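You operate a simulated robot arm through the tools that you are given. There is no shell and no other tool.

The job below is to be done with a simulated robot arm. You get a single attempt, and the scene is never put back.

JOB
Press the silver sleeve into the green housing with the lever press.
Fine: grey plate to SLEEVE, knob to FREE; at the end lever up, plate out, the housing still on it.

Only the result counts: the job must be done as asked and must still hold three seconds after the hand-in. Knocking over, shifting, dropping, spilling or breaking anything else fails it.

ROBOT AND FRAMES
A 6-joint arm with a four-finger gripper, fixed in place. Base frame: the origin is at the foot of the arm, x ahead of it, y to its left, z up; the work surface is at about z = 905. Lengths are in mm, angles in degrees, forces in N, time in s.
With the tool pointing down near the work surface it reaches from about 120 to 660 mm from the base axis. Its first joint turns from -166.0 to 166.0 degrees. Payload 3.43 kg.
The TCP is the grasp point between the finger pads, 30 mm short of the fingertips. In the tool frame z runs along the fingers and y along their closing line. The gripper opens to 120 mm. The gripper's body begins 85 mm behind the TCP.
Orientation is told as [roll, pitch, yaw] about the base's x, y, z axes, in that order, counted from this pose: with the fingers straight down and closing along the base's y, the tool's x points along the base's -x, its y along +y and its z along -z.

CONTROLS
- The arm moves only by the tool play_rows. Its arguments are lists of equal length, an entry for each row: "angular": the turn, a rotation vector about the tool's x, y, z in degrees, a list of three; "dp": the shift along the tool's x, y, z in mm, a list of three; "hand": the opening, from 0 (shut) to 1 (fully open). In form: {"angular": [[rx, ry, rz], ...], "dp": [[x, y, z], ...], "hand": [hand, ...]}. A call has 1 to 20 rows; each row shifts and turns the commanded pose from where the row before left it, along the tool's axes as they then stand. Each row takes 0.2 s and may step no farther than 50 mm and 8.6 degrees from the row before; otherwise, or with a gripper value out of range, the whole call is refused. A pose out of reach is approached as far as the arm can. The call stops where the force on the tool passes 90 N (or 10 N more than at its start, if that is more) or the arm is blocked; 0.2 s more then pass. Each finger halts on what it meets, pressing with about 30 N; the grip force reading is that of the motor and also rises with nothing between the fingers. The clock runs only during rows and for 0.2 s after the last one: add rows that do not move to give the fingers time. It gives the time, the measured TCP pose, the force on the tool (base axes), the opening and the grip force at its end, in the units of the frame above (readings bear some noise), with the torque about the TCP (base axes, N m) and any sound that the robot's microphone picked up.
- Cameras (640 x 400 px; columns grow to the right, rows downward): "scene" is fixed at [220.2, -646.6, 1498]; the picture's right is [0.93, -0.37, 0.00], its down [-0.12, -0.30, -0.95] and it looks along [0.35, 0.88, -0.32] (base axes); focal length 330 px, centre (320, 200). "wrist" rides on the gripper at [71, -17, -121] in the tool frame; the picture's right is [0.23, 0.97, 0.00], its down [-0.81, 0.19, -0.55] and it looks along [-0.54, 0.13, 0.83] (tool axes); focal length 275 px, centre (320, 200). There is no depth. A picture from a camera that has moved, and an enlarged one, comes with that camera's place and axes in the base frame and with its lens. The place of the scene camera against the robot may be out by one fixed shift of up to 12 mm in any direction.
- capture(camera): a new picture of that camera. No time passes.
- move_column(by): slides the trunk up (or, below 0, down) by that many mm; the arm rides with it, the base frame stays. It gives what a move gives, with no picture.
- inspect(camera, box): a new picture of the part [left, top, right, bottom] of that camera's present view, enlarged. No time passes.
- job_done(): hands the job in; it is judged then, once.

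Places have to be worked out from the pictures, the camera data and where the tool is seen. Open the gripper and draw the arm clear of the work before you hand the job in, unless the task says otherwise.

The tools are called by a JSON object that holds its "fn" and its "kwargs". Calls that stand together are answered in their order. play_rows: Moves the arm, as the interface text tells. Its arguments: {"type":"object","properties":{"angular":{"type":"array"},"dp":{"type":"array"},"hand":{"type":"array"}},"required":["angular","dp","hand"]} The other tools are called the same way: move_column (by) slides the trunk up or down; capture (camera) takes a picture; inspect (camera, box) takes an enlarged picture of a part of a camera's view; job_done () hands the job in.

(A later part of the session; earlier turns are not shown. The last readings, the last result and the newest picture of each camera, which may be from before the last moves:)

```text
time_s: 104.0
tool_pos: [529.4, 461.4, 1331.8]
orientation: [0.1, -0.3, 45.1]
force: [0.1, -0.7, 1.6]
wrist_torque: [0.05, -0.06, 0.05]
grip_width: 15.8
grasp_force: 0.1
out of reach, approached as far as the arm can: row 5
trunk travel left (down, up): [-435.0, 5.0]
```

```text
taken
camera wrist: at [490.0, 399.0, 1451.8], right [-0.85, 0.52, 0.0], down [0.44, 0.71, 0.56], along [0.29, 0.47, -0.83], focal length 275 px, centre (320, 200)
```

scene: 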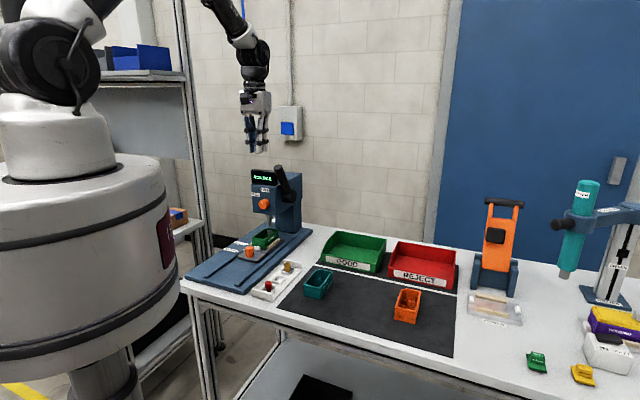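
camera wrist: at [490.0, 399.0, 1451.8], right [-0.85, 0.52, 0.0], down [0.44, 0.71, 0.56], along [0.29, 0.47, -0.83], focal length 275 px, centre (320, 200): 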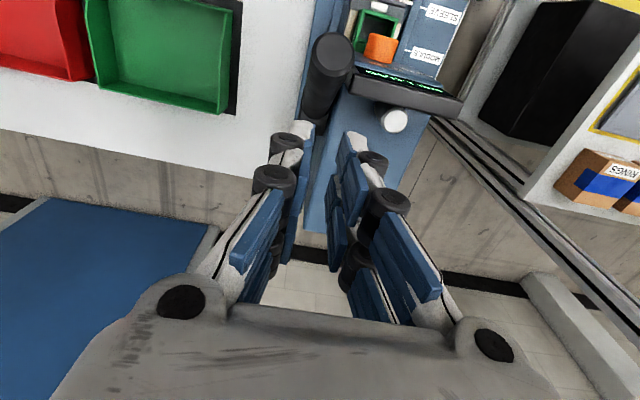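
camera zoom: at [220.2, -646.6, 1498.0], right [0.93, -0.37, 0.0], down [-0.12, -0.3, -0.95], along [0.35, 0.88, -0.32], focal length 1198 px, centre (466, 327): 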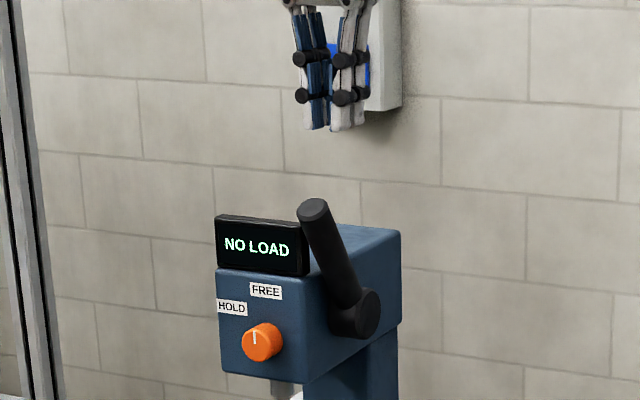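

The arm is at its reach limit at this trunk height. I raise the hand 60 mm and lower the trunk by 110 mm so the shoulder is level with the wrist, gaining reach.

{"fn": "play_rows", "kwargs": {"angular": [[0, 0, 0], [0, 0, 0], [0, 0, 0]], "dp": [[0, 0, -30], [0, 0, -30], [0, 0, 0]], "hand": [0.13, 0.13, 0.13]}}

{"fn": "move_column", "kwargs": {"by": -105}}

{"fn": "inspect", "kwargs": {"camera": "scene", "box": [235, 110, 325, 220]}}

```text
time_s: 104.8
tool_pos: [524.9, 457.7, 1391.1]
orientation: [0.0, -0.3, 45.0]
force: [-0.1, 0.4, -0.3]
wrist_torque: [0.0, -0.03, 0.0]
grip_width: 15.7
grasp_force: 0.1
out of reach, approached as far as the arm can: row 1
trunk travel left (down, up): [-435.0, 5.0]
```

```text
time_s: 106.2
tool_pos: [524.8, 458.4, 1287.2]
orientation: [0.0, -0.4, 45.0]
force: [0.0, -0.3, 0.1]
wrist_torque: [0.02, 0.03, 0.02]
grip_width: 15.7
grasp_force: 0.1
trunk travel left (down, up): [-330.0, 110.0]
```

```text
3.64 times, centred on (280, 165) of scene
camera zoom: at [220.2, -646.6, 1498.0], right [0.93, -0.37, 0.0], down [-0.12, -0.3, -0.95], along [0.35, 0.88, -0.32], focal length 1198 px, centre (466, 327)
```

zoom: 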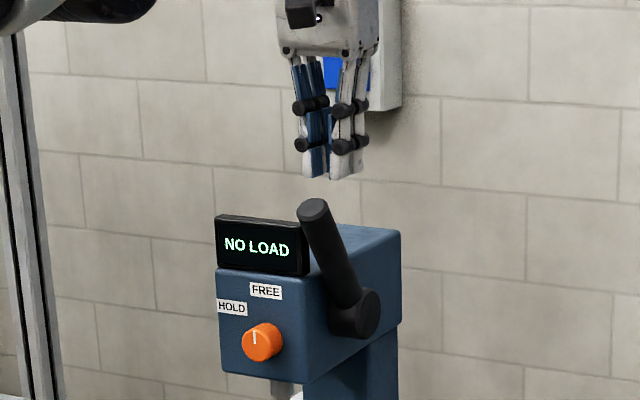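

Hand at a≈695, z≈1287. I try to extend 10 mm further back, then descend in small steps behind the lever.

{"fn": "play_rows", "kwargs": {"angular": [[0, -0.3, 0], [0, 0, 0]], "dp": [[-10, -1, 0], [0, 0, 0]], "hand": [0.13, 0.13]}}

```text
time_s: 106.8
tool_pos: [525.9, 459.1, 1285.3]
orientation: [0.1, -0.6, 45.1]
force: [-0.1, 1.1, 0.2]
wrist_torque: [0.01, 0.01, 0.01]
grip_width: 15.7
grasp_force: 0.1
out of reach, approached as far as the arm can: row 1
trunk travel left (down, up): [-330.0, 110.0]
```

Reach ends at a≈697 here, which suffices for contact near the lever's end. I descend 20 mm behind the rod and check.

{"fn": "play_rows", "kwargs": {"angular": [[0, 0, 0], [0, 0, 0], [0, 0, 0]], "dp": [[0, -1, 8], [0, 0, 8], [0, 0, 5]], "hand": [0.13, 0.13, 0.13]}}

{"fn": "inspect", "kwargs": {"camera": "scene", "box": [255, 135, 305, 200]}}

{"fn": "capture", "kwargs": {"camera": "wrist"}}

```text
time_s: 107.6
tool_pos: [528.1, 458.9, 1263.5]
orientation: [0.2, -0.6, 44.9]
force: [0.3, -0.1, -0.5]
wrist_torque: [0.0, 0.03, 0.0]
grip_width: 15.4
grasp_force: 0.0
trunk travel left (down, up): [-330.0, 110.0]
```

```text
6.15 times, centred on (280, 168) of scene
camera zoom: at [220.2, -646.6, 1498.0], right [0.93, -0.37, 0.0], down [-0.12, -0.3, -0.95], along [0.35, 0.88, -0.32], focal length 2028 px, centre (566, 400)
```

zoom: 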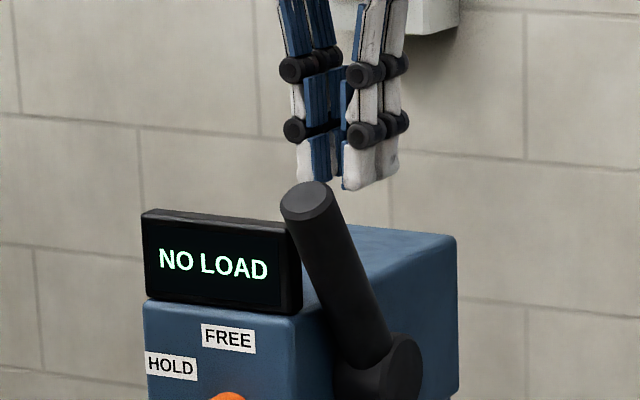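

```text
taken
camera wrist: at [489.3, 396.0, 1383.7], right [-0.85, 0.52, 0.0], down [0.43, 0.7, 0.56], along [0.3, 0.48, -0.83], focal length 275 px, centre (320, 200)
```

wrist: 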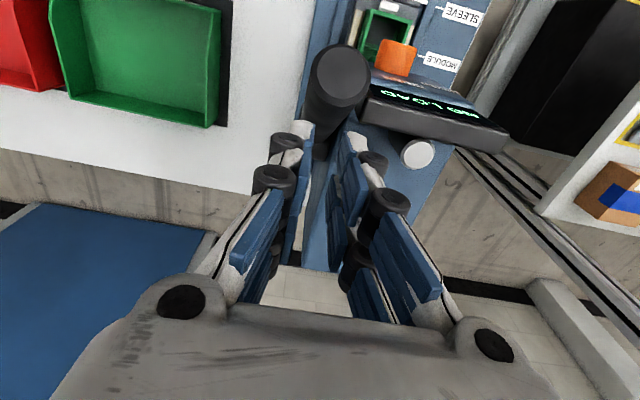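

The hand is behind the lever near its end. I pull it along its arc: first about 18° of swing, watching the force.

{"fn": "play_rows", "kwargs": {"angular": [[0, 0, 0], [0, 0, 0], [0, 0, 0], [0, 0, 0]], "dp": [[4.4, 0, -0.6], [11.4, 0, 6], [12.1, 0, 7.8], [11.4, 0, 9.2]], "hand": [0.13, 0.13, 0.13, 0.13]}}

{"fn": "inspect", "kwargs": {"camera": "scene", "box": [245, 135, 325, 235]}}

{"fn": "capture", "kwargs": {"camera": "wrist"}}

```text
time_s: 108.6
tool_pos: [530.0, 459.1, 1252.6]
orientation: [0.1, -0.5, 44.9]
force: [0.1, -0.7, -0.9]
wrist_torque: [0.03, 0.02, 0.0]
grip_width: 15.4
grasp_force: 0.1
out of reach, approached as far as the arm can: row 1, 2, 3, 4
trunk travel left (down, up): [-330.0, 110.0]
```

```text
4.00 times, centred on (285, 185) of scene
camera zoom: at [220.2, -646.6, 1498.0], right [0.93, -0.37, 0.0], down [-0.12, -0.3, -0.95], along [0.35, 0.88, -0.32], focal length 1318 px, centre (460, 260)
```

zoom: 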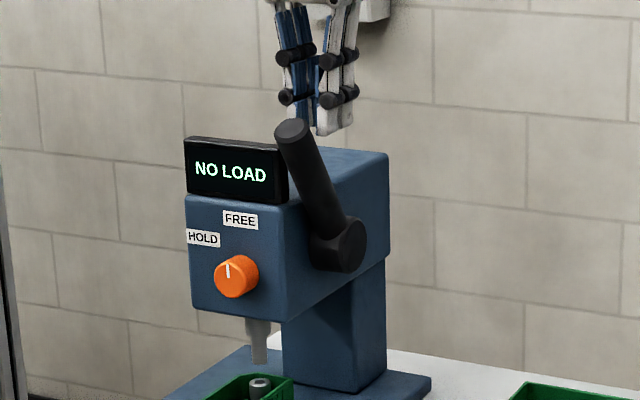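

```text
taken
camera wrist: at [490.7, 396.3, 1372.8], right [-0.85, 0.52, 0.0], down [0.43, 0.71, 0.56], along [0.29, 0.48, -0.83], focal length 275 px, centre (320, 200)
```

wrist: 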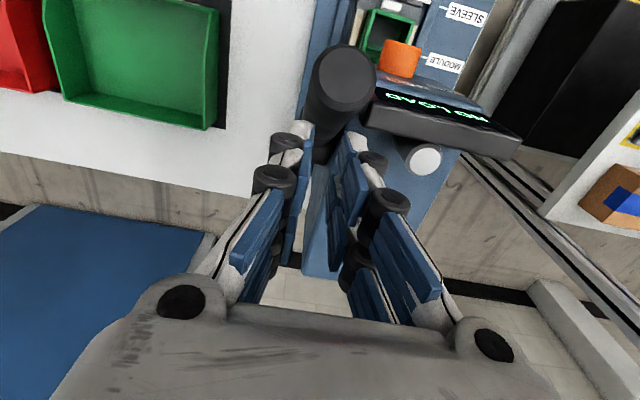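

The rows were flagged out of reach and the hand hardly moved: the commanded pose is ahead of the real one. I pull back in small steps to re-sync.

{"fn": "play_rows", "kwargs": {"angular": [[0, 0, 0], [0, 0, 0]], "dp": [[4, 0, 0], [0, 0, 0]], "hand": [0.13, 0.13]}}

```text
time_s: 109.2
tool_pos: [528.8, 458.2, 1254.1]
orientation: [0.0, -0.4, 45.0]
force: [-0.9, -0.2, -0.1]
wrist_torque: [0.01, -0.02, 0.01]
grip_width: 15.6
grasp_force: 0.1
out of reach, approached as far as the arm can: row 1
trunk travel left (down, up): [-330.0, 110.0]
```

The elbow is stretched straight, so a pure inward move is singular. I lift the hand clear of the lever first and try inward together with upward.

{"fn": "play_rows", "kwargs": {"angular": [[0, 0, 0], [0, 0, 0], [0, 0, 0]], "dp": [[0, 0, -30], [0, 0, -30], [0, 0, 0]], "hand": [0.13, 0.13, 0.13]}}

```text
time_s: 110.0
tool_pos: [524.2, 453.5, 1311.7]
orientation: [0.1, -0.6, 45.1]
force: [0.4, 0.0, -0.2]
wrist_torque: [0.01, 0.02, -0.02]
grip_width: 15.9
grasp_force: 0.0
out of reach, approached as far as the arm can: row 2
trunk travel left (down, up): [-330.0, 110.0]
```

I test a larger inward step now that the hand is above the lever.

{"fn": "play_rows", "kwargs": {"angular": [[0, 0, 0], [0, 0, 0], [0, 0, 0], [0, 0, 0]], "dp": [[45, 0, 0], [45, 0, 0], [0, 0, 0], [0, 0, 0]], "hand": [0.13, 0.13, 0.13, 0.13]}}

```text
time_s: 111.0
tool_pos: [460.1, 391.9, 1311.0]
orientation: [0.1, -0.5, 45.0]
force: [0.5, 0.6, -0.4]
wrist_torque: [0.01, 0.03, 0.0]
grip_width: 15.5
grasp_force: 0.0
trunk travel left (down, up): [-330.0, 110.0]
```

Now it moved freely: the earlier command was simply far beyond reach. I raise the trunk 50 mm for better reach and repeat the approach within limits.

{"fn": "move_column", "kwargs": {"by": 50}}

{"fn": "play_rows", "kwargs": {"angular": [[0, 0, 0], [0, 0, 0], [0, 0, 0], [0, 0, 0], [0, 0, 0], [0, 0, 0]], "dp": [[0, 0, 30], [0, 0, 30], [-32, 0, 0], [-32, 0, 0], [-30, 0, 0], [0, 0, 0]], "hand": [0.13, 0.13, 0.13, 0.13, 0.13, 0.13]}}

```text
time_s: 111.9
tool_pos: [459.0, 393.0, 1361.4]
orientation: [0.0, -0.5, 45.1]
force: [0.1, 0.5, 0.5]
wrist_torque: [0.02, -0.03, 0.0]
grip_width: 15.6
grasp_force: 0.0
trunk travel left (down, up): [-380.0, 60.0]
```

```text
time_s: 113.3
tool_pos: [524.9, 458.7, 1302.6]
orientation: [0.0, -0.6, 45.0]
force: [-0.3, -0.1, 0.3]
wrist_torque: [0.03, -0.02, 0.01]
grip_width: 15.7
grasp_force: 0.1
trunk travel left (down, up): [-380.0, 60.0]
```

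No flags now. I descend behind the lever.

{"fn": "play_rows", "kwargs": {"angular": [[0, 0, 0], [0, 0, 0], [0, 0, 0], [0, 0, 0]], "dp": [[-1.5, -1, 13], [-1.5, -0.5, 13], [0, 0, 12], [0, 0, 0]], "hand": [0.13, 0.13, 0.13, 0.13]}}

{"fn": "capture", "kwargs": {"camera": "wrist"}}

```text
time_s: 114.3
tool_pos: [529.2, 461.3, 1265.2]
orientation: [0.1, -0.6, 45.0]
force: [-0.5, -0.2, 0.1]
wrist_torque: [-0.02, 0.0, -0.02]
grip_width: 15.7
grasp_force: 0.1
trunk travel left (down, up): [-380.0, 60.0]
```

```text
taken
camera wrist: at [489.9, 399.2, 1383.6], right [-0.85, 0.52, 0.0], down [0.43, 0.7, 0.56], along [0.3, 0.48, -0.83], focal length 275 px, centre (320, 200)
```

wrist: 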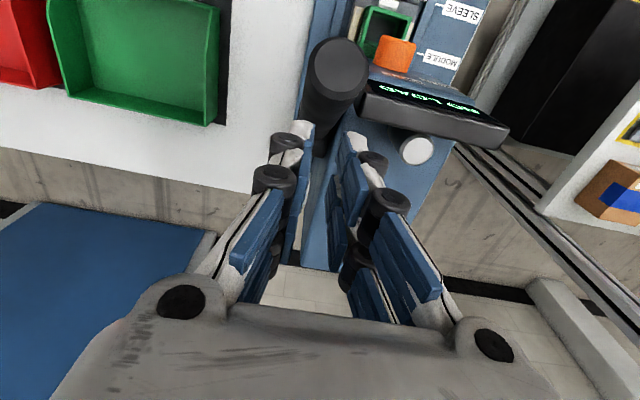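

Positioned behind the lever (a≈700). I pull along the arc about 12° and check.

{"fn": "play_rows", "kwargs": {"angular": [[0, 0, 0], [0, 0, 0], [0, 0, 0], [0, 0, 0]], "dp": [[6.9, 0, 1.1], [8, 0, 4], [8, 0, 5], [0, 0, 0]], "hand": [0.13, 0.13, 0.13, 0.13]}}

{"fn": "inspect", "kwargs": {"camera": "scene", "box": [245, 135, 325, 235]}}

```text
time_s: 115.3
tool_pos: [513.3, 445.2, 1254.3]
orientation: [0.0, -0.6, 45.0]
force: [1.0, -0.3, 1.1]
wrist_torque: [-0.02, 0.0, 0.03]
grip_width: 15.8
grasp_force: 0.2
trunk travel left (down, up): [-380.0, 60.0]
```

```text
4.00 times, centred on (285, 185) of scene
camera zoom: at [220.2, -646.6, 1498.0], right [0.93, -0.37, 0.0], down [-0.12, -0.3, -0.95], along [0.35, 0.88, -0.32], focal length 1318 px, centre (460, 260)
```

zoom: 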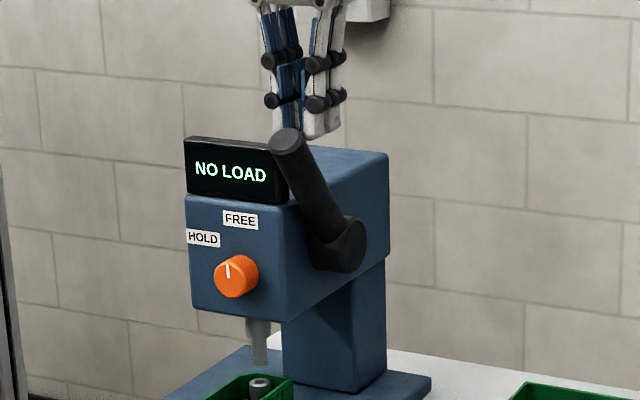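

The lever follows with hardly any force. I continue to about 54°.

{"fn": "play_rows", "kwargs": {"angular": [[0, 0, 0], [0, 0, 0], [0, 0, 0], [0, 0, 0]], "dp": [[7.8, 0, 4], [11.4, 0, 9.2], [10.2, 0, 10.3], [0, 0, 0]], "hand": [0.13, 0.13, 0.13, 0.13]}}

{"fn": "inspect", "kwargs": {"camera": "scene", "box": [245, 135, 325, 245]}}

```text
time_s: 116.3
tool_pos: [493.2, 424.9, 1230.9]
orientation: [0.1, -0.6, 45.0]
force: [2.5, -1.7, 5.3]
wrist_torque: [-0.01, -0.02, -0.03]
grip_width: 15.6
grasp_force: 0.1
trunk travel left (down, up): [-380.0, 60.0]
```

```text
3.64 times, centred on (285, 190) of scene
camera zoom: at [220.2, -646.6, 1498.0], right [0.93, -0.37, 0.0], down [-0.12, -0.3, -0.95], along [0.35, 0.88, -0.32], focal length 1198 px, centre (447, 236)
```

zoom: 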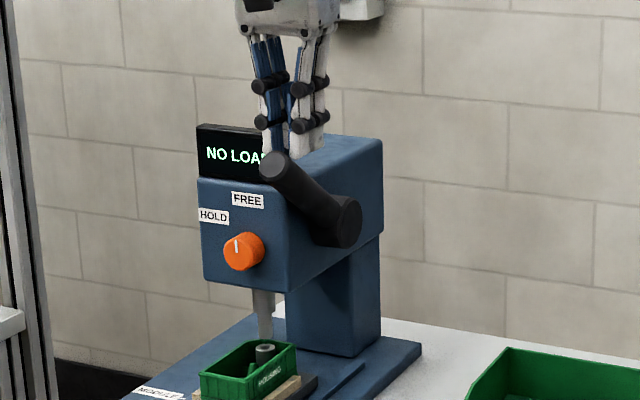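

The ram approaches the sleeve. I zoom on ram and sleeve before contact.

{"fn": "inspect", "kwargs": {"camera": "scene", "box": [272, 208, 302, 245]}}

{"fn": "inspect", "kwargs": {"camera": "scene", "box": [279, 219, 297, 235]}}

```text
10.81 times, centred on (287, 226) of scene
camera zoom: at [220.2, -646.6, 1498.0], right [0.93, -0.37, 0.0], down [-0.12, -0.3, -0.95], along [0.35, 0.88, -0.32], focal length 3563 px, centre (677, -86)
```

zoom: 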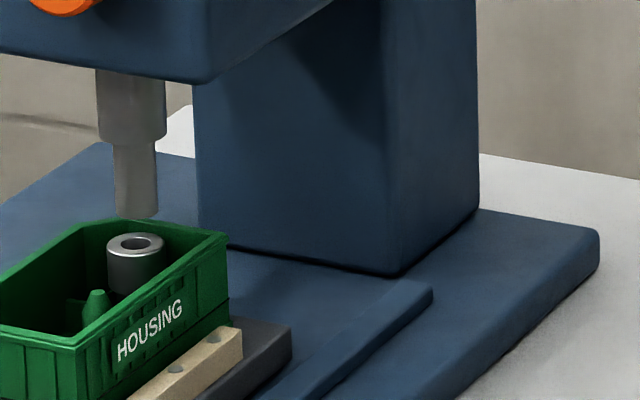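

```text
16.00 times, centred on (288, 227) of scene
camera zoom: at [220.2, -646.6, 1498.0], right [0.93, -0.37, 0.0], down [-0.12, -0.3, -0.95], along [0.35, 0.88, -0.32], focal length 5274 px, centre (832, -232)
```

zoom: 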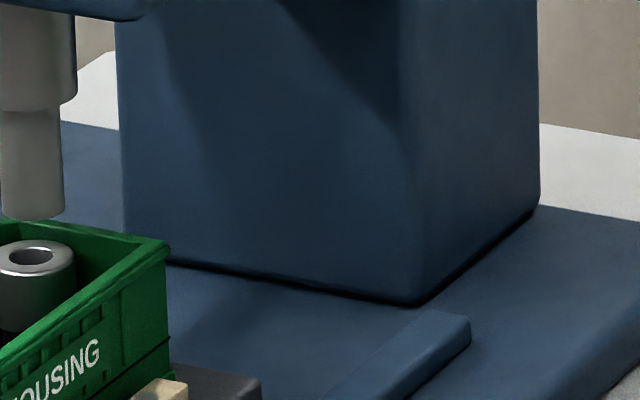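

Ram has come down 8.5 mm; it stays centred over the collar. I continue to about 66° and check again.

{"fn": "play_rows", "kwargs": {"angular": [[0, 0, 0], [0, 0, 0], [0, 0, 0]], "dp": [[9.9, 0, 11.3], [8, 0, 12.2], [0, 0, 0]], "hand": [0.13, 0.13, 0.13]}}

{"fn": "inspect", "kwargs": {"camera": "scene", "box": [272, 208, 302, 245]}}

{"fn": "inspect", "kwargs": {"camera": "scene", "box": [245, 145, 325, 245]}}

```text
time_s: 117.1
tool_pos: [480.6, 413.4, 1205.6]
orientation: [0.1, -0.7, 45.0]
force: [0.0, 1.0, 1.7]
wrist_torque: [-0.02, 0.01, 0.02]
grip_width: 15.7
grasp_force: 0.3
trunk travel left (down, up): [-380.0, 60.0]
```

```text
10.81 times, centred on (287, 226) of scene
camera zoom: at [220.2, -646.6, 1498.0], right [0.93, -0.37, 0.0], down [-0.12, -0.3, -0.95], along [0.35, 0.88, -0.32], focal length 3563 px, centre (677, -86)
```

zoom: 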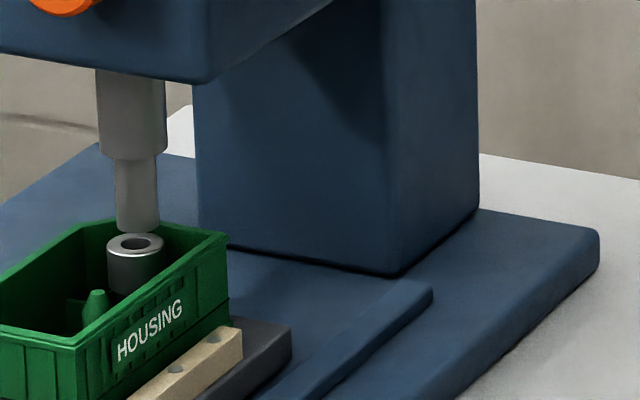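

```text
4.00 times, centred on (285, 195) of scene
camera zoom: at [220.2, -646.6, 1498.0], right [0.93, -0.37, 0.0], down [-0.12, -0.3, -0.95], along [0.35, 0.88, -0.32], focal length 1318 px, centre (460, 220)
```

zoom: 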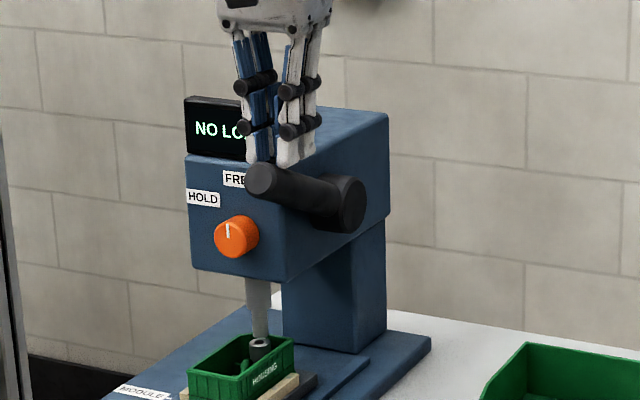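

About 6 mm gap left. I go on in smaller steps, watching the force for contact.

{"fn": "play_rows", "kwargs": {"angular": [[0, 0, 0], [0, 0, 0], [0, 0, 0]], "dp": [[3.7, 0, 5.6], [3.6, 0, 5.6], [0, 0, 0]], "hand": [0.13, 0.13, 0.13]}}

{"fn": "inspect", "kwargs": {"camera": "scene", "box": [272, 208, 302, 245]}}

{"fn": "inspect", "kwargs": {"camera": "scene", "box": [245, 145, 325, 245]}}

```text
time_s: 117.9
tool_pos: [474.2, 405.7, 1195.6]
orientation: [0.1, -0.7, 45.0]
force: [-0.3, 0.2, 0.6]
wrist_torque: [-0.01, -0.02, 0.0]
grip_width: 15.8
grasp_force: 0.0
trunk travel left (down, up): [-380.0, 60.0]
```

```text
10.81 times, centred on (287, 226) of scene
camera zoom: at [220.2, -646.6, 1498.0], right [0.93, -0.37, 0.0], down [-0.12, -0.3, -0.95], along [0.35, 0.88, -0.32], focal length 3563 px, centre (677, -86)
```

zoom: 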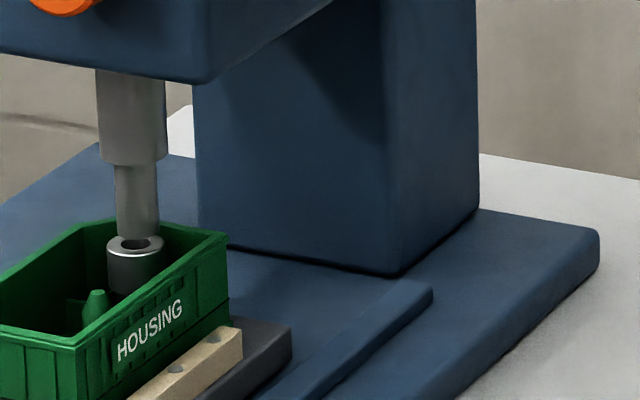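

```text
4.00 times, centred on (285, 195) of scene
camera zoom: at [220.2, -646.6, 1498.0], right [0.93, -0.37, 0.0], down [-0.12, -0.3, -0.95], along [0.35, 0.88, -0.32], focal length 1318 px, centre (460, 220)
```

zoom: 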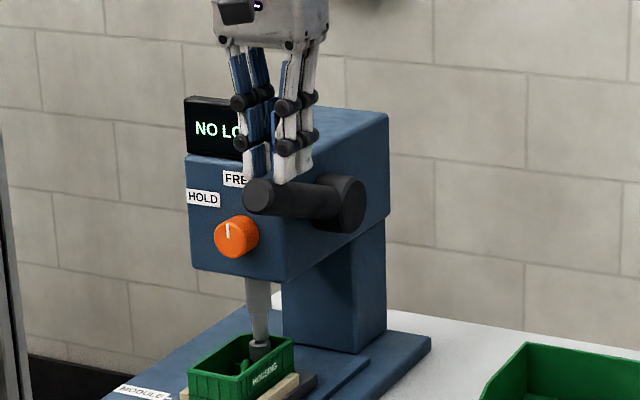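

Still no load; gap about 5 mm. I continue downward in small steps.

{"fn": "play_rows", "kwargs": {"angular": [[0, 0, 0], [0, 0, 0], [0, 0, 0], [0, 0, 0]], "dp": [[1, 0, 5], [1, 0, 5], [1, 0, 5], [0, 0, 0]], "hand": [0.13, 0.13, 0.13, 0.13]}}

{"fn": "inspect", "kwargs": {"camera": "scene", "box": [275, 215, 297, 240]}}

{"fn": "inspect", "kwargs": {"camera": "scene", "box": [245, 145, 325, 245]}}

```text
time_s: 118.9
tool_pos: [472.6, 405.4, 1180.6]
orientation: [0.1, -0.7, 44.9]
force: [0.8, -1.1, 1.5]
wrist_torque: [-0.02, 0.0, 0.02]
grip_width: 16.0
grasp_force: 0.5
trunk travel left (down, up): [-380.0, 60.0]
```

```text
16.00 times, centred on (286, 228) of scene
camera zoom: at [220.2, -646.6, 1498.0], right [0.93, -0.37, 0.0], down [-0.12, -0.3, -0.95], along [0.35, 0.88, -0.32], focal length 5274 px, centre (864, -240)
```

zoom: 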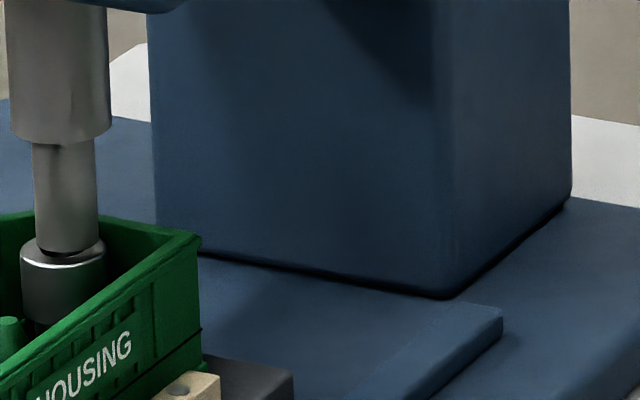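

```text
4.00 times, centred on (285, 195) of scene
camera zoom: at [220.2, -646.6, 1498.0], right [0.93, -0.37, 0.0], down [-0.12, -0.3, -0.95], along [0.35, 0.88, -0.32], focal length 1318 px, centre (460, 220)
```

zoom: 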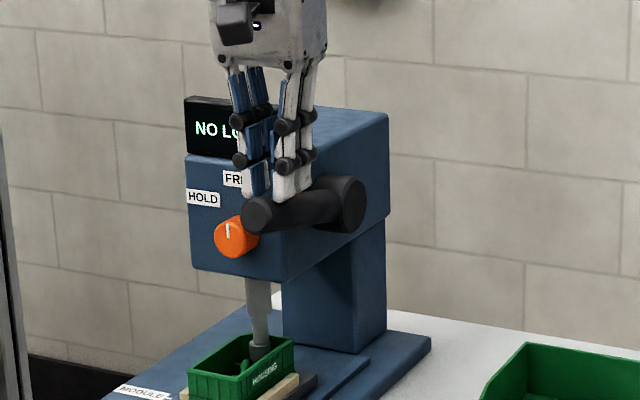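

Nearly touching, ram centred on the collar. I continue in small steps until load appears.

{"fn": "play_rows", "kwargs": {"angular": [[0, 0, 0], [0, 0, 0], [0, 0, 0], [0, 0, 0]], "dp": [[0.8, 0, 4], [0.7, 0, 4], [0.6, 0, 4], [0, 0, 0]], "hand": [0.13, 0.13, 0.13, 0.13]}}

{"fn": "inspect", "kwargs": {"camera": "scene", "box": [275, 215, 297, 240]}}

{"fn": "inspect", "kwargs": {"camera": "scene", "box": [245, 145, 325, 245]}}

```text
time_s: 119.9
tool_pos: [470.1, 403.3, 1167.7]
orientation: [0.1, -0.7, 45.0]
force: [1.1, 0.3, 0.9]
wrist_torque: [-0.02, -0.04, 0.03]
grip_width: 15.8
grasp_force: 0.3
trunk travel left (down, up): [-380.0, 60.0]
```

```text
16.00 times, centred on (286, 228) of scene
camera zoom: at [220.2, -646.6, 1498.0], right [0.93, -0.37, 0.0], down [-0.12, -0.3, -0.95], along [0.35, 0.88, -0.32], focal length 5274 px, centre (864, -240)
```

zoom: 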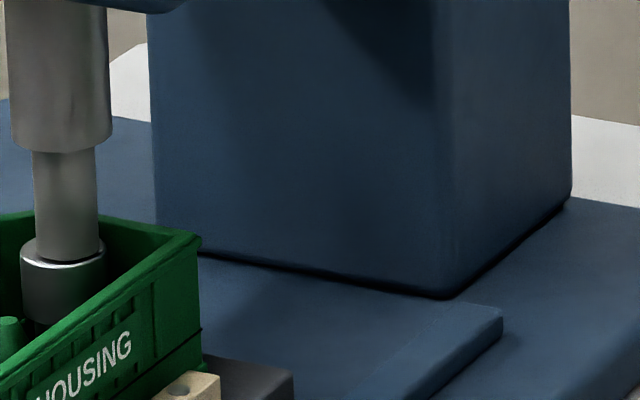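

```text
4.00 times, centred on (285, 195) of scene
camera zoom: at [220.2, -646.6, 1498.0], right [0.93, -0.37, 0.0], down [-0.12, -0.3, -0.95], along [0.35, 0.88, -0.32], focal length 1318 px, centre (460, 220)
```

zoom: 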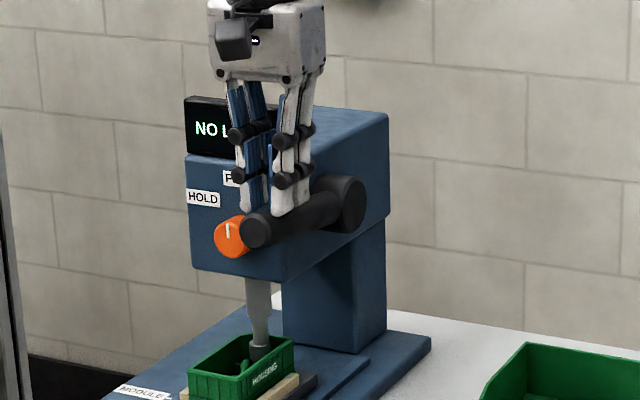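

Ram and collar are about to meet. I continue with 3 mm steps.

{"fn": "play_rows", "kwargs": {"angular": [[0, 0, 0], [0, 0, 0], [0, 0, 0], [0, 0, 0]], "dp": [[0.4, 0, 3], [0.3, 0, 3], [0.2, 0, 3], [0, 0, 0]], "hand": [0.13, 0.13, 0.13, 0.13]}}

{"fn": "inspect", "kwargs": {"camera": "scene", "box": [275, 215, 297, 240]}}

{"fn": "inspect", "kwargs": {"camera": "scene", "box": [245, 145, 325, 245]}}

```text
time_s: 120.9
tool_pos: [470.4, 403.0, 1159.4]
orientation: [0.1, -0.6, 45.0]
force: [1.2, -0.3, 1.4]
wrist_torque: [-0.04, 0.0, 0.04]
grip_width: 15.6
grasp_force: 0.4
trunk travel left (down, up): [-380.0, 60.0]
```

```text
16.00 times, centred on (286, 228) of scene
camera zoom: at [220.2, -646.6, 1498.0], right [0.93, -0.37, 0.0], down [-0.12, -0.3, -0.95], along [0.35, 0.88, -0.32], focal length 5274 px, centre (864, -240)
```

zoom: 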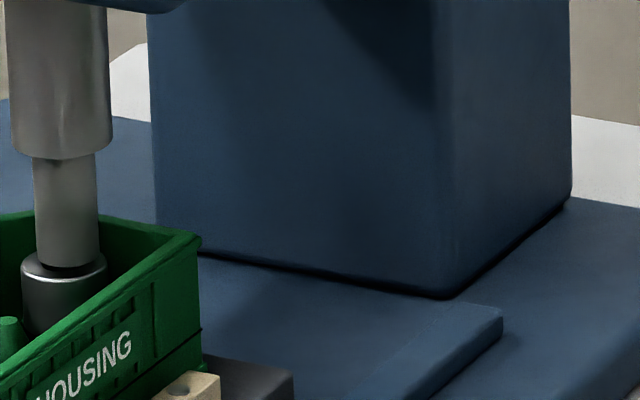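

```text
4.00 times, centred on (285, 195) of scene
camera zoom: at [220.2, -646.6, 1498.0], right [0.93, -0.37, 0.0], down [-0.12, -0.3, -0.95], along [0.35, 0.88, -0.32], focal length 1318 px, centre (460, 220)
```

zoom: 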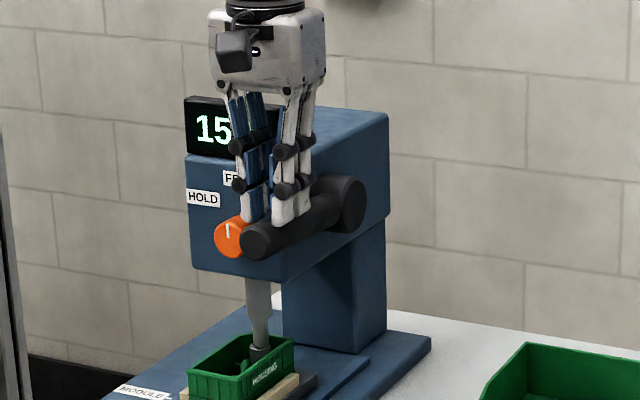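

The display now shows a load ("15…") and the sleeve begins to sink — the press works on it. I read the display fully.

{"fn": "inspect", "kwargs": {"camera": "scene", "box": [245, 160, 285, 190]}}

{"fn": "capture", "kwargs": {"camera": "wrist"}}

```text
13.33 times, centred on (265, 175) of scene
camera zoom: at [220.2, -646.6, 1498.0], right [0.93, -0.37, 0.0], down [-0.12, -0.3, -0.95], along [0.35, 0.88, -0.32], focal length 4395 px, centre (1053, 533)
```

zoom: 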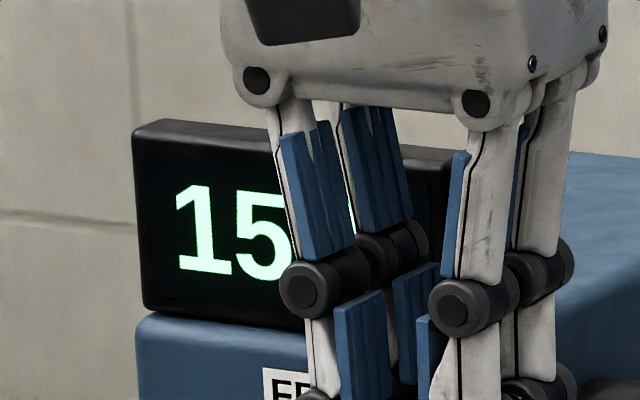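

```text
taken
camera wrist: at [431.7, 339.7, 1278.4], right [-0.85, 0.53, 0.0], down [0.43, 0.7, 0.56], along [0.3, 0.48, -0.83], focal length 275 px, centre (320, 200)
```

wrist: 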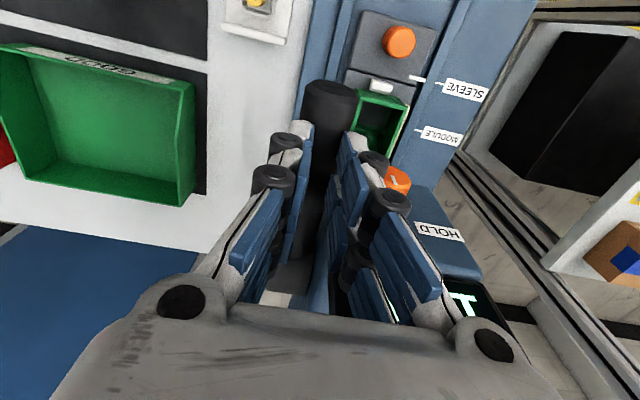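

I continue pressing gently, 3 mm of lever at a time, and watch load and sleeve.

{"fn": "play_rows", "kwargs": {"angular": [[0, 0, 0], [0, 0, 0], [0, 0, 0], [0, 0, 0]], "dp": [[0.4, 0, 3], [0.3, 0, 3], [0.3, 0, 3], [0, 0, 0]], "hand": [0.13, 0.13, 0.13, 0.13]}}

{"fn": "inspect", "kwargs": {"camera": "scene", "box": [275, 215, 297, 240]}}

{"fn": "inspect", "kwargs": {"camera": "scene", "box": [245, 160, 305, 215]}}

```text
time_s: 121.9
tool_pos: [469.7, 402.0, 1148.9]
orientation: [0.1, -0.6, 45.0]
force: [-0.4, -0.6, 2.5]
wrist_torque: [-0.02, -0.02, 0.01]
grip_width: 16.0
grasp_force: 0.0
trunk travel left (down, up): [-380.0, 60.0]
```

```text
16.00 times, centred on (286, 228) of scene
camera zoom: at [220.2, -646.6, 1498.0], right [0.93, -0.37, 0.0], down [-0.12, -0.3, -0.95], along [0.35, 0.88, -0.32], focal length 5274 px, centre (864, -240)
```

zoom: 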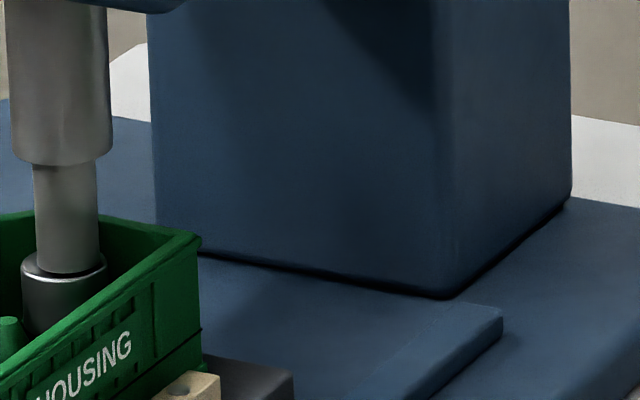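

```text
7.27 times, centred on (275, 188) of scene
camera zoom: at [220.2, -646.6, 1498.0], right [0.93, -0.37, 0.0], down [-0.12, -0.3, -0.95], along [0.35, 0.88, -0.32], focal length 2397 px, centre (647, 291)
```

zoom: 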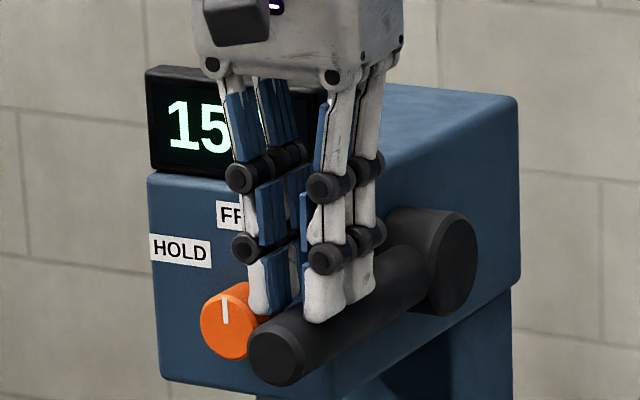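

Load reads 15 still. I continue.

{"fn": "play_rows", "kwargs": {"angular": [[0, 0, 0], [0, 0, 0], [0, 0, 0], [0, 0, 0]], "dp": [[0.2, 0, 3], [0.1, 0, 3], [0, 0, 3], [0, 0, 0]], "hand": [0.13, 0.13, 0.13, 0.13]}}

{"fn": "inspect", "kwargs": {"camera": "scene", "box": [275, 215, 297, 240]}}

{"fn": "inspect", "kwargs": {"camera": "scene", "box": [245, 160, 305, 215]}}

```text
time_s: 122.9
tool_pos: [471.2, 401.4, 1144.0]
orientation: [0.0, -0.9, 45.0]
force: [2.5, -6.4, 18.8]
wrist_torque: [0.06, -0.6, 0.04]
grip_width: 17.7
grasp_force: 1.4
trunk travel left (down, up): [-380.0, 60.0]
```

```text
16.00 times, centred on (286, 228) of scene
camera zoom: at [220.2, -646.6, 1498.0], right [0.93, -0.37, 0.0], down [-0.12, -0.3, -0.95], along [0.35, 0.88, -0.32], focal length 5274 px, centre (864, -240)
```

zoom: 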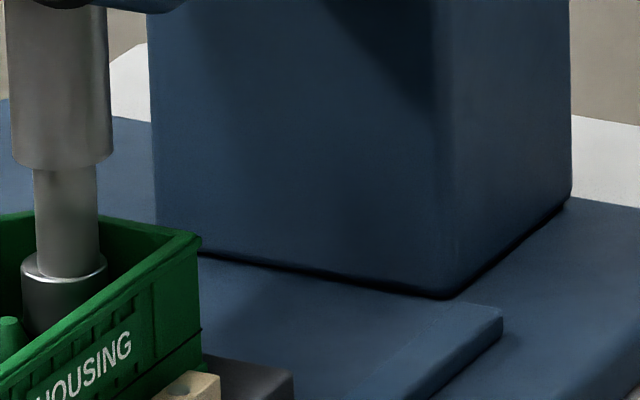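

```text
7.27 times, centred on (275, 188) of scene
camera zoom: at [220.2, -646.6, 1498.0], right [0.93, -0.37, 0.0], down [-0.12, -0.3, -0.95], along [0.35, 0.88, -0.32], focal length 2397 px, centre (647, 291)
```

zoom: 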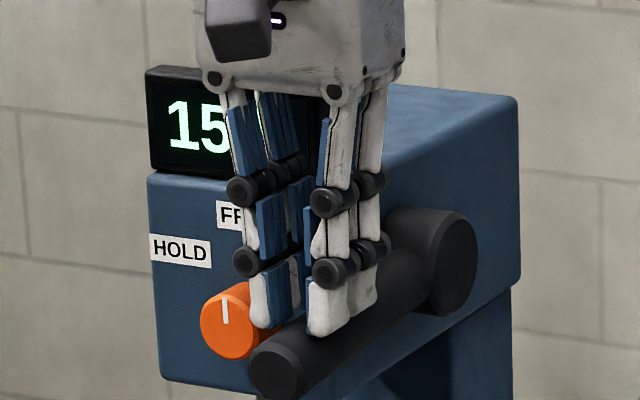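

Resistance rises (19 N at the lever). I read the display from the wrist view as well.

{"fn": "inspect", "kwargs": {"camera": "wrist", "box": [330, 240, 530, 360]}}

{"fn": "inspect", "kwargs": {"camera": "scene", "box": [255, 166, 279, 186]}}

```text
3.20 times, centred on (430, 300) of wrist
camera zoom: at [431.4, 338.3, 1262.5], right [-0.85, 0.52, 0.0], down [0.43, 0.7, 0.57], along [0.3, 0.48, -0.82], focal length 881 px, centre (-32, -120)
```

zoom: 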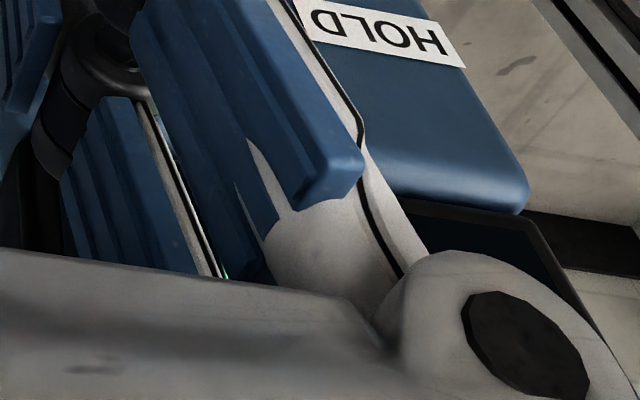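

```text
16.00 times, centred on (267, 176) of scene
camera zoom: at [220.2, -646.6, 1498.0], right [0.93, -0.37, 0.0], down [-0.12, -0.3, -0.95], along [0.35, 0.88, -0.32], focal length 5274 px, centre (1168, 584)
```

zoom: 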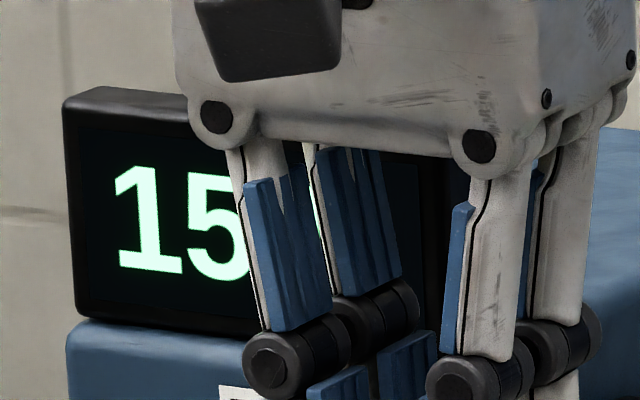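

Only "15" is readable. The sleeve sank about 3 mm and the ram now bears on it. I press somewhat further to see whether it sinks more.

{"fn": "play_rows", "kwargs": {"angular": [[0, 0, 0], [0, 0, 0], [0, 0, 0]], "dp": [[0, 0, 2], [0, 0, 2], [0, 0, 0]], "hand": [0.13, 0.13, 0.13]}}

{"fn": "inspect", "kwargs": {"camera": "scene", "box": [275, 215, 297, 240]}}

{"fn": "inspect", "kwargs": {"camera": "scene", "box": [245, 160, 305, 215]}}

```text
time_s: 123.7
tool_pos: [469.9, 399.8, 1143.5]
orientation: [0.1, -1.2, 45.0]
force: [3.7, -8.3, 42.9]
wrist_torque: [0.38, -0.89, 0.02]
grip_width: 19.1
grasp_force: 8.5
trunk travel left (down, up): [-380.0, 60.0]
```

```text
16.00 times, centred on (286, 228) of scene
camera zoom: at [220.2, -646.6, 1498.0], right [0.93, -0.37, 0.0], down [-0.12, -0.3, -0.95], along [0.35, 0.88, -0.32], focal length 5274 px, centre (864, -240)
```

zoom: 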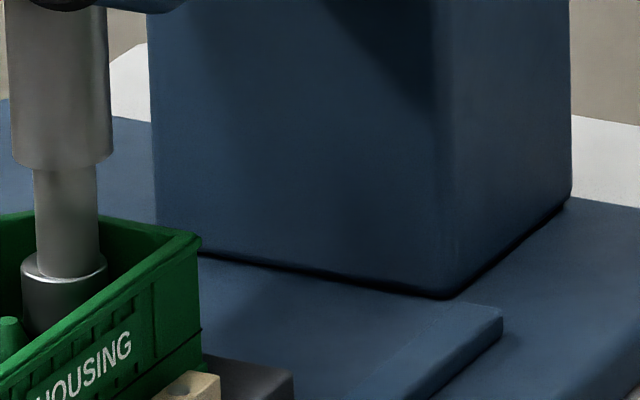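

```text
7.27 times, centred on (275, 188) of scene
camera zoom: at [220.2, -646.6, 1498.0], right [0.93, -0.37, 0.0], down [-0.12, -0.3, -0.95], along [0.35, 0.88, -0.32], focal length 2397 px, centre (647, 291)
```

zoom: 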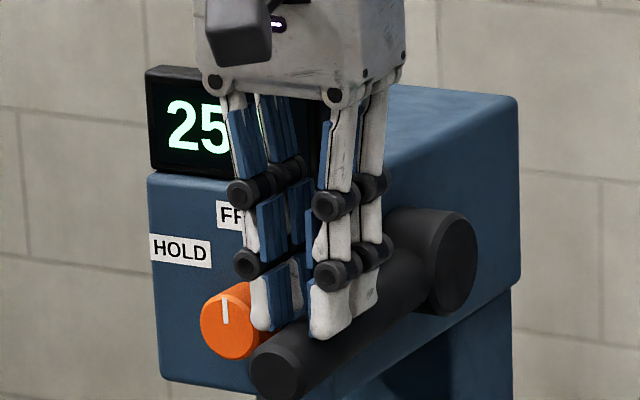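

Display now 25x while the sleeve no longer moves: it is fully seated (sank ≈3 mm under a ≈150 load). I relieve the lever slowly and see whether it returns by itself.

{"fn": "play_rows", "kwargs": {"angular": [[0, 0, 0], [0, 0, 0], [0, 0, 0], [0, 0, 0], [0, 0, 0]], "dp": [[0, 0, -4], [0, 0, -6], [0, 0, -10], [0, 0, -10], [0, 0, 0]], "hand": [0.13, 0.13, 0.13, 0.13, 0.13]}}

{"fn": "inspect", "kwargs": {"camera": "scene", "box": [245, 150, 325, 245]}}

{"fn": "inspect", "kwargs": {"camera": "scene", "box": [275, 215, 297, 240]}}

```text
time_s: 124.9
tool_pos: [470.8, 401.1, 1167.6]
orientation: [0.1, -0.4, 45.0]
force: [0.0, -0.9, 1.2]
wrist_torque: [-0.03, 0.02, 0.01]
grip_width: 15.5
grasp_force: 0.1
trunk travel left (down, up): [-380.0, 60.0]
```

```text
4.21 times, centred on (285, 198) of scene
camera zoom: at [220.2, -646.6, 1498.0], right [0.93, -0.37, 0.0], down [-0.12, -0.3, -0.95], along [0.35, 0.88, -0.32], focal length 1388 px, centre (467, 210)
```

zoom: 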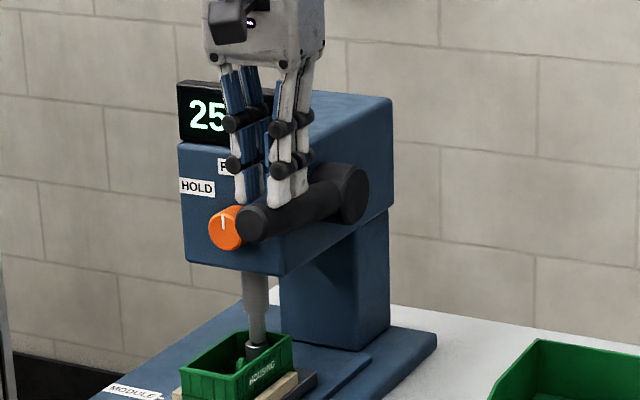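

```text
16.00 times, centred on (286, 228) of scene
camera zoom: at [220.2, -646.6, 1498.0], right [0.93, -0.37, 0.0], down [-0.12, -0.3, -0.95], along [0.35, 0.88, -0.32], focal length 5274 px, centre (864, -240)
```

zoom: 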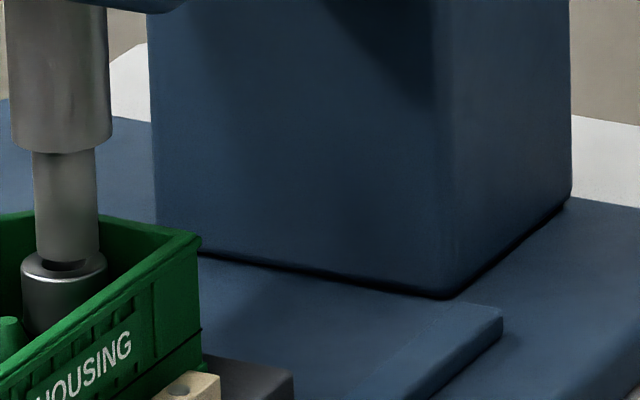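

The lever follows up by itself (light return spring), the sleeve stays down, and the display keeps its peak "25x". I follow the arc back up so the lever rises gently.

{"fn": "play_rows", "kwargs": {"angular": [[0, 0, 0], [0, 0, 0], [0, 0, 0], [0, 0, 0], [0, 0, 0], [0, 0, 0], [0, 0, 0], [0, 0, 0], [0, 0, 0], [0, 0, 0], [0, 0, 0]], "dp": [[-3, 0, -13.3], [-5.3, 0, -13.5], [-6.5, 0, -13], [-8, 0, -12.2], [-9.1, 0, -11.2], [-10.2, 0, -10.3], [-11.4, 0, -9.2], [-12.1, 0, -7.8], [-11.4, 0, -6], [-4, 0, -6], [0, 0, 0]], "hand": [0.13, 0.13, 0.13, 0.13, 0.13, 0.13, 0.13, 0.13, 0.13, 0.13, 0.13]}}

{"fn": "inspect", "kwargs": {"camera": "scene", "box": [245, 140, 325, 245]}}

{"fn": "inspect", "kwargs": {"camera": "scene", "box": [275, 210, 299, 240]}}

```text
time_s: 126.5
tool_pos: [484.6, 417.4, 1232.2]
orientation: [0.1, 4.2, 45.3]
force: [-19.5, -19.4, 14.3]
wrist_torque: [-0.05, 0.37, 0.56]
grip_width: 15.6
grasp_force: 0.5
trunk travel left (down, up): [-380.0, 60.0]
stopped in row 7: the force on the tool passed its limit at 96 N (the readings are from after the stop); the commanded pose is now the measured one
```

```text
3.81 times, centred on (285, 192) of scene
camera zoom: at [220.2, -646.6, 1498.0], right [0.93, -0.37, 0.0], down [-0.12, -0.3, -0.95], along [0.35, 0.88, -0.32], focal length 1256 px, centre (453, 229)
```

zoom: 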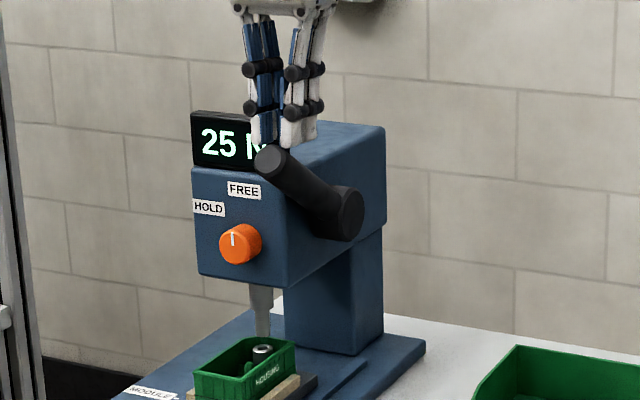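

```text
13.33 times, centred on (287, 225) of scene
camera zoom: at [220.2, -646.6, 1498.0], right [0.93, -0.37, 0.0], down [-0.12, -0.3, -0.95], along [0.35, 0.88, -0.32], focal length 4395 px, centre (760, -133)
```

zoom: 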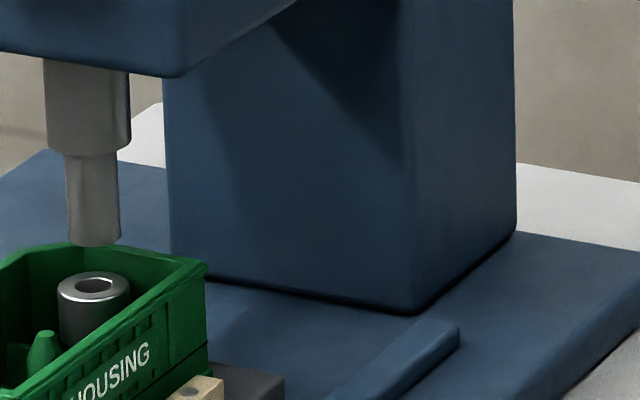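

The motion stopped at a 96 N contact on the way up. I look closely at where the hand touches.

{"fn": "inspect", "kwargs": {"camera": "scene", "box": [250, 145, 300, 200]}}

{"fn": "capture", "kwargs": {"camera": "wrist"}}

{"fn": "inspect", "kwargs": {"camera": "wrist", "box": [250, 60, 450, 260]}}

```text
7.27 times, centred on (275, 172) of scene
camera zoom: at [220.2, -646.6, 1498.0], right [0.93, -0.37, 0.0], down [-0.12, -0.3, -0.95], along [0.35, 0.88, -0.32], focal length 2397 px, centre (647, 400)
```

zoom: 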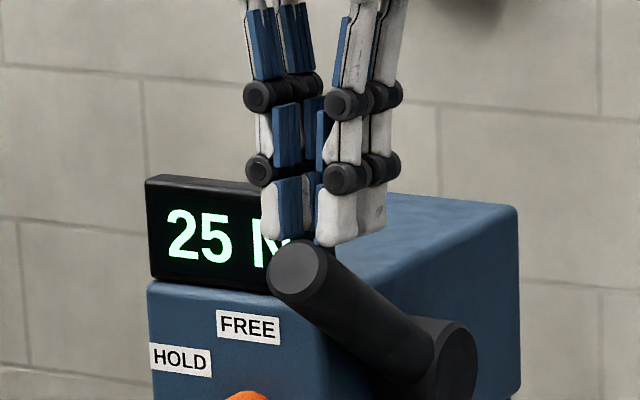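

```text
taken
camera wrist: at [452.8, 361.2, 1356.8], right [-0.85, 0.52, 0.02], down [0.46, 0.74, 0.49], along [0.24, 0.43, -0.87], focal length 275 px, centre (320, 200)
```

wrist: 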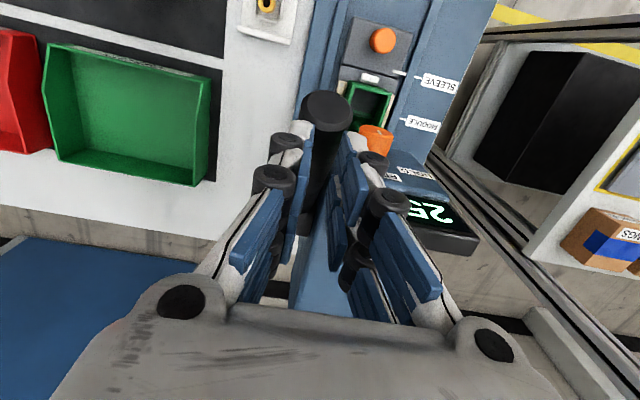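

```text
2.00 times, centred on (350, 160) of wrist
camera zoom: at [452.8, 361.2, 1356.8], right [-0.85, 0.52, 0.02], down [0.46, 0.74, 0.49], along [0.24, 0.43, -0.87], focal length 551 px, centre (260, 280)
```

zoom: 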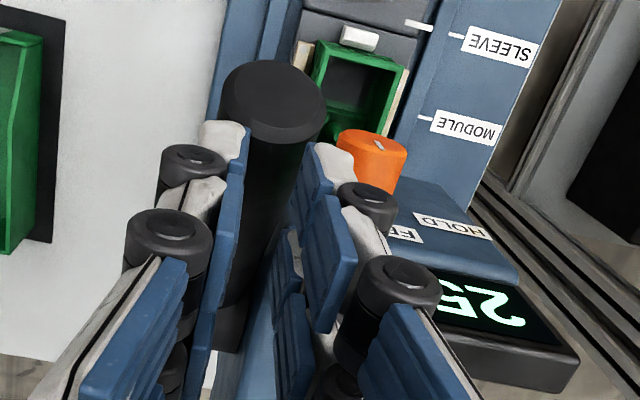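

The display reads "25 N" peak. The n+ side of the hand catches the display's right edge. I back off 5 mm forward and shift 8 mm to the right, then follow the arc up again.

{"fn": "play_rows", "kwargs": {"angular": [[0, 0, 0], [0, 0, 0], [0, 0, 0]], "dp": [[5, 0, 0], [0, -8, 0], [0, 0, 0]], "hand": [0.13, 0.13, 0.13]}}

{"fn": "inspect", "kwargs": {"camera": "scene", "box": [250, 145, 300, 200]}}

```text
time_s: 127.3
tool_pos: [494.6, 413.1, 1229.6]
orientation: [0.1, 3.6, 45.1]
force: [0.9, 1.7, 0.5]
wrist_torque: [-0.03, 0.05, -0.02]
grip_width: 15.8
grasp_force: 0.5
trunk travel left (down, up): [-380.0, 60.0]
```

```text
7.27 times, centred on (275, 172) of scene
camera zoom: at [220.2, -646.6, 1498.0], right [0.93, -0.37, 0.0], down [-0.12, -0.3, -0.95], along [0.35, 0.88, -0.32], focal length 2397 px, centre (647, 400)
```

zoom: 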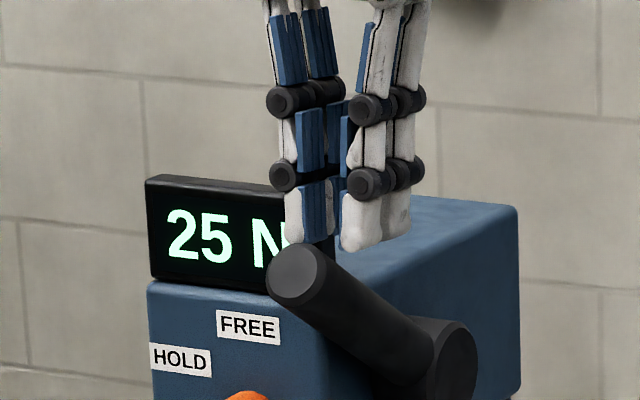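

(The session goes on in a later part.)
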